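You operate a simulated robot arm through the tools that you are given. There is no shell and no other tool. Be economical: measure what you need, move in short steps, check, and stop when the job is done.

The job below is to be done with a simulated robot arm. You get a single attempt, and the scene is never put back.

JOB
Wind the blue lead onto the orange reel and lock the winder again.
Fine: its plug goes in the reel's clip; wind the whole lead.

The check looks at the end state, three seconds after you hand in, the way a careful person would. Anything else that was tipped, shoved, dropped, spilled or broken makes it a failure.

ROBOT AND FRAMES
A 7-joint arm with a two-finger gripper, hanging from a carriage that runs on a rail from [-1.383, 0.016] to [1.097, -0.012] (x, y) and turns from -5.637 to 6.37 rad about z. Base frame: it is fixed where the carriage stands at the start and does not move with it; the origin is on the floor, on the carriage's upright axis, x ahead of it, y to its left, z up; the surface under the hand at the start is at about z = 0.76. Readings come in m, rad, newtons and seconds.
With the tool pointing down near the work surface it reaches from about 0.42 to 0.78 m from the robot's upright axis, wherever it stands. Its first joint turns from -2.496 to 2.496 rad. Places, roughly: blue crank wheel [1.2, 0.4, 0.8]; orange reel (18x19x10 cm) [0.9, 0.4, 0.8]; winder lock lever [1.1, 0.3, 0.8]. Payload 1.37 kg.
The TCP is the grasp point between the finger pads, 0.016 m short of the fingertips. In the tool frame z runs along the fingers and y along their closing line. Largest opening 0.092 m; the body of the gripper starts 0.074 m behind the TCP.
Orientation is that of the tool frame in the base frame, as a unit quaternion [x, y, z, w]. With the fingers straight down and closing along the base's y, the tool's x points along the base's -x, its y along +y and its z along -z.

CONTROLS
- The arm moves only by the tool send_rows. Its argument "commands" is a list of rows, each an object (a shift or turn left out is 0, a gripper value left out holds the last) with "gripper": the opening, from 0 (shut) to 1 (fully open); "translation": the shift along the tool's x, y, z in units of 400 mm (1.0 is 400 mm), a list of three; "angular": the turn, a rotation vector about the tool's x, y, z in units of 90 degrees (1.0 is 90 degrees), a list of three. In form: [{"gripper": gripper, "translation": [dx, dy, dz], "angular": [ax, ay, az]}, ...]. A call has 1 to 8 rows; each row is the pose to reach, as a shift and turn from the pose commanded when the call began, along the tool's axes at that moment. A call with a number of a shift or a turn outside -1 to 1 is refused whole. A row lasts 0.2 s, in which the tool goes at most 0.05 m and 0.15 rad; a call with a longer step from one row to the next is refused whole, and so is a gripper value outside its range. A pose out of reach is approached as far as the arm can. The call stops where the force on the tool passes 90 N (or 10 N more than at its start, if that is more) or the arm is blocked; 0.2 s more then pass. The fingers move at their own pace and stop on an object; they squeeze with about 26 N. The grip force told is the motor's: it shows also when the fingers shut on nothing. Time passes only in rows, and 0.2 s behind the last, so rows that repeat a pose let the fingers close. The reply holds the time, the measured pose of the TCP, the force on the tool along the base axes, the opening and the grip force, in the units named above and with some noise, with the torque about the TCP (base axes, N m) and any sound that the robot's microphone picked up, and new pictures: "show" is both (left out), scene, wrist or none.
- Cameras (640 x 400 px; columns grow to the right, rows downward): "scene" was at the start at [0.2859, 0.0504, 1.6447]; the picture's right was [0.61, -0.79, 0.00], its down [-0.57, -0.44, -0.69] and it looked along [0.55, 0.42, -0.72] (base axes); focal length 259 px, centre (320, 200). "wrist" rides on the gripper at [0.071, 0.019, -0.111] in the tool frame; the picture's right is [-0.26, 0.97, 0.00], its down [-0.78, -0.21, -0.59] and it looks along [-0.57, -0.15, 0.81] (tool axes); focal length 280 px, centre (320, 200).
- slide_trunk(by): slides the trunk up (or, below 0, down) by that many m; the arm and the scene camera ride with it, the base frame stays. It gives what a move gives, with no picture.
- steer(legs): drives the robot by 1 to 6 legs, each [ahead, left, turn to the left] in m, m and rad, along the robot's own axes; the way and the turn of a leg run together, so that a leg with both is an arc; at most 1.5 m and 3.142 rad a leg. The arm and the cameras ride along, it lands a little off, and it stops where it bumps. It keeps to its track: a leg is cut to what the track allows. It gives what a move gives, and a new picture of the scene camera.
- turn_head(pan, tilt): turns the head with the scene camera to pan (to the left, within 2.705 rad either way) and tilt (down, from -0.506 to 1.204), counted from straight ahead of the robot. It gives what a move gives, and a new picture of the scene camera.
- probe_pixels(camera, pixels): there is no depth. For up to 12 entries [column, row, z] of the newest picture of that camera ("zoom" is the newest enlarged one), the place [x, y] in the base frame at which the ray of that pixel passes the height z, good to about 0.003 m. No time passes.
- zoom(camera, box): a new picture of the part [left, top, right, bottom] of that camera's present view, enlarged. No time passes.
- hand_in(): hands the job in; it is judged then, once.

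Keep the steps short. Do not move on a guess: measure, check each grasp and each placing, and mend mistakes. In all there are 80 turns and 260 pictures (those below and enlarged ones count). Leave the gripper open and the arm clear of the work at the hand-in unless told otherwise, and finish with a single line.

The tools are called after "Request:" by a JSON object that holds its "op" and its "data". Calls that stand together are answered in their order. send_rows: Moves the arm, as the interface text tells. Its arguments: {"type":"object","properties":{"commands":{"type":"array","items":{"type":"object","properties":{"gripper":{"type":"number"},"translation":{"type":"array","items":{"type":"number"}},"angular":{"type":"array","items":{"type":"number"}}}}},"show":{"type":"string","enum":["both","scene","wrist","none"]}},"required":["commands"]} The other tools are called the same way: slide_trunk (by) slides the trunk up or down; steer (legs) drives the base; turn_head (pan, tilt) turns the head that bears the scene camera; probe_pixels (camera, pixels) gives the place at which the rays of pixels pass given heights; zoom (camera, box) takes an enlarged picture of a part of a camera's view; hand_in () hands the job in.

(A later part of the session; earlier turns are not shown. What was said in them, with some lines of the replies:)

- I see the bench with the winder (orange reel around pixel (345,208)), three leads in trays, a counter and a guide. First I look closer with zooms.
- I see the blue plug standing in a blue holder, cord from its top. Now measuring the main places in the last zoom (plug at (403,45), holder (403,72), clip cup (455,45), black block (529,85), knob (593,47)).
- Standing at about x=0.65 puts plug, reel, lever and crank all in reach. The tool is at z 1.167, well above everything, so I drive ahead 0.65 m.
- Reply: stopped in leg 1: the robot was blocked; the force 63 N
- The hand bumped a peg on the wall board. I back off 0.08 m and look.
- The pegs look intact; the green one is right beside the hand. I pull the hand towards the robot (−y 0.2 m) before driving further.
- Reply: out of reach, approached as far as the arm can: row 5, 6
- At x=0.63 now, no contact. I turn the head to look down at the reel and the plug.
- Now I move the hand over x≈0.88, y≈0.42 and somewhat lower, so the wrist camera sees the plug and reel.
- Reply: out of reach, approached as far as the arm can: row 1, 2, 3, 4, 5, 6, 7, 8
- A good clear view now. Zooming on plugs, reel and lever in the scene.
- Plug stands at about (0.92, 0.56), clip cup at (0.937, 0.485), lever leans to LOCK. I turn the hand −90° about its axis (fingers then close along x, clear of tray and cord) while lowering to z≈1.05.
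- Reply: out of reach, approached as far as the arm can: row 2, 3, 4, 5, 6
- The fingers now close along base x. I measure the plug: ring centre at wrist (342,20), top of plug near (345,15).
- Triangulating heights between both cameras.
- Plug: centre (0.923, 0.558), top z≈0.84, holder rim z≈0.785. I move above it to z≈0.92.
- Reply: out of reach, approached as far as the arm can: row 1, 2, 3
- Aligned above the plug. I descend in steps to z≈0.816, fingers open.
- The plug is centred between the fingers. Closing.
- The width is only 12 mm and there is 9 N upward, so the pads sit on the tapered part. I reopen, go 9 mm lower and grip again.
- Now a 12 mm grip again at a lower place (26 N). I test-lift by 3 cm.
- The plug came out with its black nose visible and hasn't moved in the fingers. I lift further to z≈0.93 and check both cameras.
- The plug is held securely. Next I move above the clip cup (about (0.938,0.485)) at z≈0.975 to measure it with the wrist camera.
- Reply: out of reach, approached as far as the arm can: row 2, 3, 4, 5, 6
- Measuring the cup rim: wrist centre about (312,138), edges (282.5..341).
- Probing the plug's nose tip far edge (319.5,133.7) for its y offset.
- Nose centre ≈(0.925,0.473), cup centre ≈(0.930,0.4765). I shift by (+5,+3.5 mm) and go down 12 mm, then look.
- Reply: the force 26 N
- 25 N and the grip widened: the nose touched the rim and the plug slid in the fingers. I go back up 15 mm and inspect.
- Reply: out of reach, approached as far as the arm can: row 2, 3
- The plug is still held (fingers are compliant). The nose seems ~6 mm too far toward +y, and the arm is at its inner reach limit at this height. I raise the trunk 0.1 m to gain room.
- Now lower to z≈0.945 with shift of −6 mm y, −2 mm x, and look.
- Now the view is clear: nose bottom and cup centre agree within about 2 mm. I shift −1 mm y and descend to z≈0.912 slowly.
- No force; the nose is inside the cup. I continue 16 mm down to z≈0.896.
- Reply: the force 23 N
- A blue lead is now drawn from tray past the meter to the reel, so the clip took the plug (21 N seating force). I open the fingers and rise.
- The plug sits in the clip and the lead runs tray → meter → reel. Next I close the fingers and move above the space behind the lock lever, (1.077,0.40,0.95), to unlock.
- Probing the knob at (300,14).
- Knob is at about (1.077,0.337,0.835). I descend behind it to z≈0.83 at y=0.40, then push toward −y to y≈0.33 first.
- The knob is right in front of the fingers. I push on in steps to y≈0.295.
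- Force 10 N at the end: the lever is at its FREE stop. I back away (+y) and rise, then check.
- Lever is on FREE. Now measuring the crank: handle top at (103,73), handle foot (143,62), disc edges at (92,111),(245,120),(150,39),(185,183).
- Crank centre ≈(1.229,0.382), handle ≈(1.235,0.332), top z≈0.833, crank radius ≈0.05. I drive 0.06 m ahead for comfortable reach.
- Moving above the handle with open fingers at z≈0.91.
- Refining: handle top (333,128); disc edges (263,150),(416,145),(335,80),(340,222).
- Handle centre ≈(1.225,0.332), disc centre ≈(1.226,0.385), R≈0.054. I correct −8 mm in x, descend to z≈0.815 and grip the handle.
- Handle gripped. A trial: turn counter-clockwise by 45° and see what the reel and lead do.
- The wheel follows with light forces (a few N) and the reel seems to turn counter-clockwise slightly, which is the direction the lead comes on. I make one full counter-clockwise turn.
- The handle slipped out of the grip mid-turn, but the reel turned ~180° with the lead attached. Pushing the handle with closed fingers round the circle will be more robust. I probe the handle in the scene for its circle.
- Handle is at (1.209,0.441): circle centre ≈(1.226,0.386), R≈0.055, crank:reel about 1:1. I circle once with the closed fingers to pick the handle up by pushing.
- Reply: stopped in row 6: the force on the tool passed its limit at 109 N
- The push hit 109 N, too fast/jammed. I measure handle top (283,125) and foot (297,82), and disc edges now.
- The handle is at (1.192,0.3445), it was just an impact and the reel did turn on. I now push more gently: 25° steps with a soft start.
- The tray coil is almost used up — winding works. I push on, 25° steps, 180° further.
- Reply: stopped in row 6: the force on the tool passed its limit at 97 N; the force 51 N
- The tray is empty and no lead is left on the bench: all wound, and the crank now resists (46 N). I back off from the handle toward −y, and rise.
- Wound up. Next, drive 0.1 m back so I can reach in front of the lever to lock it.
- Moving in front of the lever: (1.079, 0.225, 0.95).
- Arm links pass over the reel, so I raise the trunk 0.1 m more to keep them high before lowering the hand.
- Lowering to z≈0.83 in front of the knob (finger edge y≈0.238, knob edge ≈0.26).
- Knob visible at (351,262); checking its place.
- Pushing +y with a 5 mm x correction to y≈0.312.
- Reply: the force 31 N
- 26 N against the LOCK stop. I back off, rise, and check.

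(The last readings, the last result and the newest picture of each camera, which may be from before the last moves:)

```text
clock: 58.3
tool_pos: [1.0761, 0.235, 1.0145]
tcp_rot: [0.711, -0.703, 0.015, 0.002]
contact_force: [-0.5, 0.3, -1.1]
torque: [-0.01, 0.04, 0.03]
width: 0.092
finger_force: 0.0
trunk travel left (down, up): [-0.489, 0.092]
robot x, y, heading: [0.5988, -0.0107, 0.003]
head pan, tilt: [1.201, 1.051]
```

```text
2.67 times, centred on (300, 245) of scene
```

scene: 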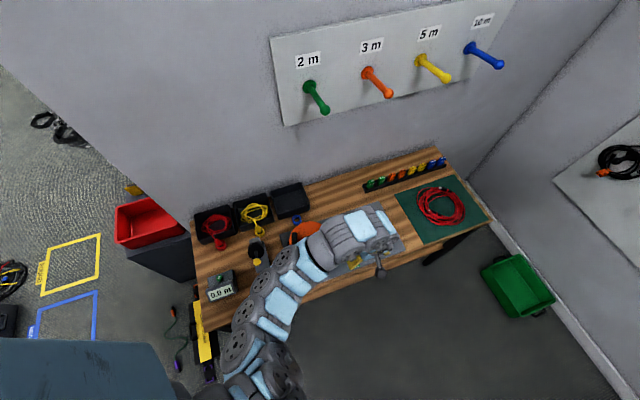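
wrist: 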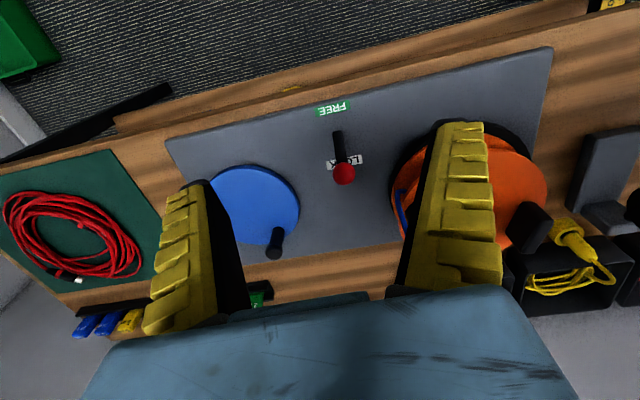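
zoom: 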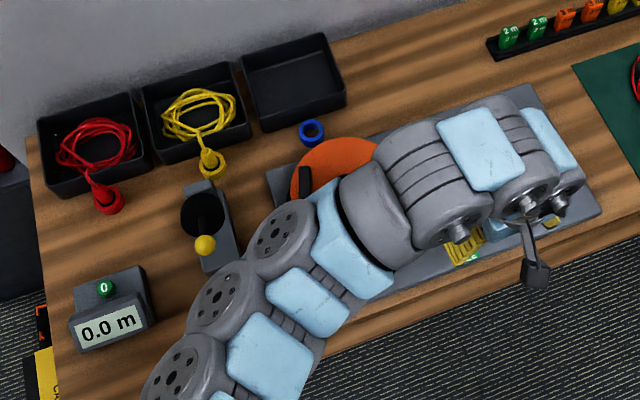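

The lever leans to LOCK again. I drive the robot back 0.5 m so the arm is clear of the winder, and check everything.

Request:
{"op": "steer", "data": {"legs": [[-0.5, 0, 0]]}}

Request:
{"op": "turn_head", "data": {"pan": 0.7, "tilt": 0.85}}

Request:
{"op": "zoom", "data": {"camera": "scene", "box": [280, 140, 440, 240]}}

```text
clock: 61.2
tool_pos: [0.5643, 0.2441, 1.0151]
tcp_rot: [0.714, -0.7, 0.015, 0.001]
contact_force: [0.3, -0.3, 0.7]
torque: [-0.01, -0.02, -0.01]
width: 0.0918
finger_force: 0.1
trunk travel left (down, up): [-0.489, 0.092]
robot x, y, heading: [0.0888, -0.0011, 0.011]
head pan, tilt: [1.201, 1.051]
```

scene: 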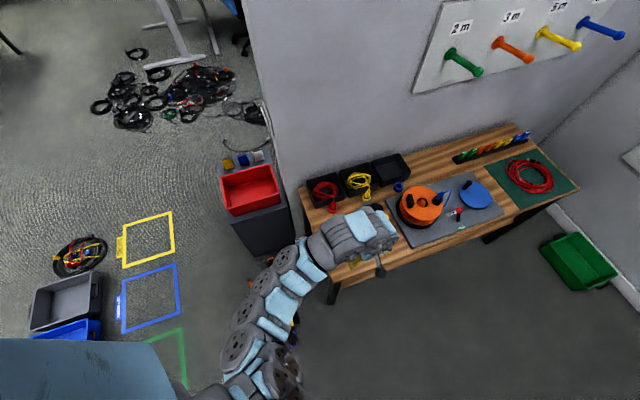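

```text
clock: 62.2
tool_pos: [0.5642, 0.2456, 1.0157]
tcp_rot: [0.713, -0.701, 0.016, 0.001]
contact_force: [-0.6, 0.3, 0.0]
torque: [0.02, 0.02, 0.0]
width: 0.0921
finger_force: 0.1
trunk travel left (down, up): [-0.489, 0.092]
robot x, y, heading: [0.0913, -0.0008, 0.01]
head pan, tilt: [0.7, 0.85]
```

scene: 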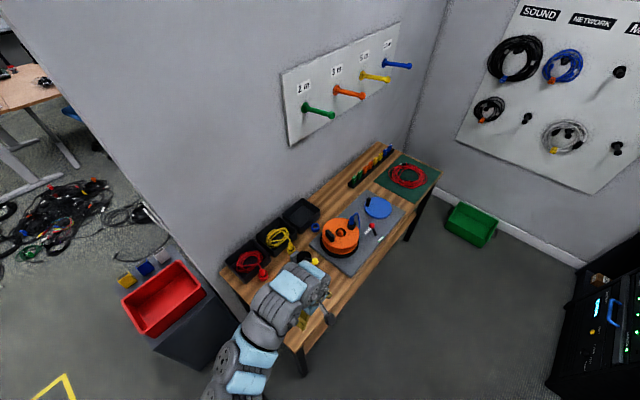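

```text
4.00 times, centred on (360, 190) of scene
```

zoom: 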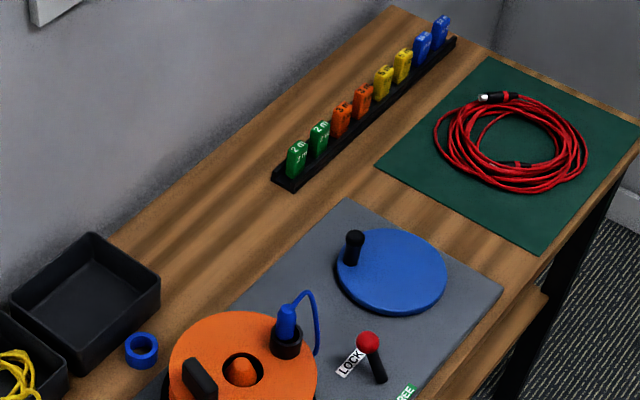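

Everything else is in place. One last look at the reel, lead and meter.

Request:
{"op": "zoom", "data": {"camera": "scene", "box": [290, 190, 390, 290]}}

```text
4.00 times, centred on (340, 240) of scene
```

zoom: 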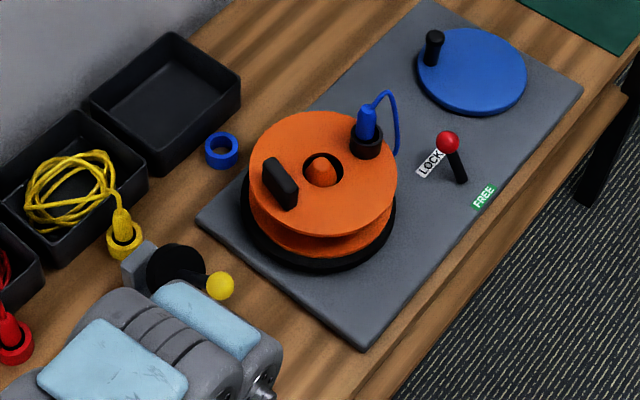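

The plug is in the clip, the lead is on the reel, the tray is empty, the lever is on LOCK, and the arm is clear with the gripper open. I hand in.

Request:
{"op": "hand_in", "data": {}}

```text
The job is handed in.
```

The blue lead is fully wound onto the orange reel with its plug in the clip, and the winder is locked again; the arm bumped a wall peg once on the way in, with no visible damage.
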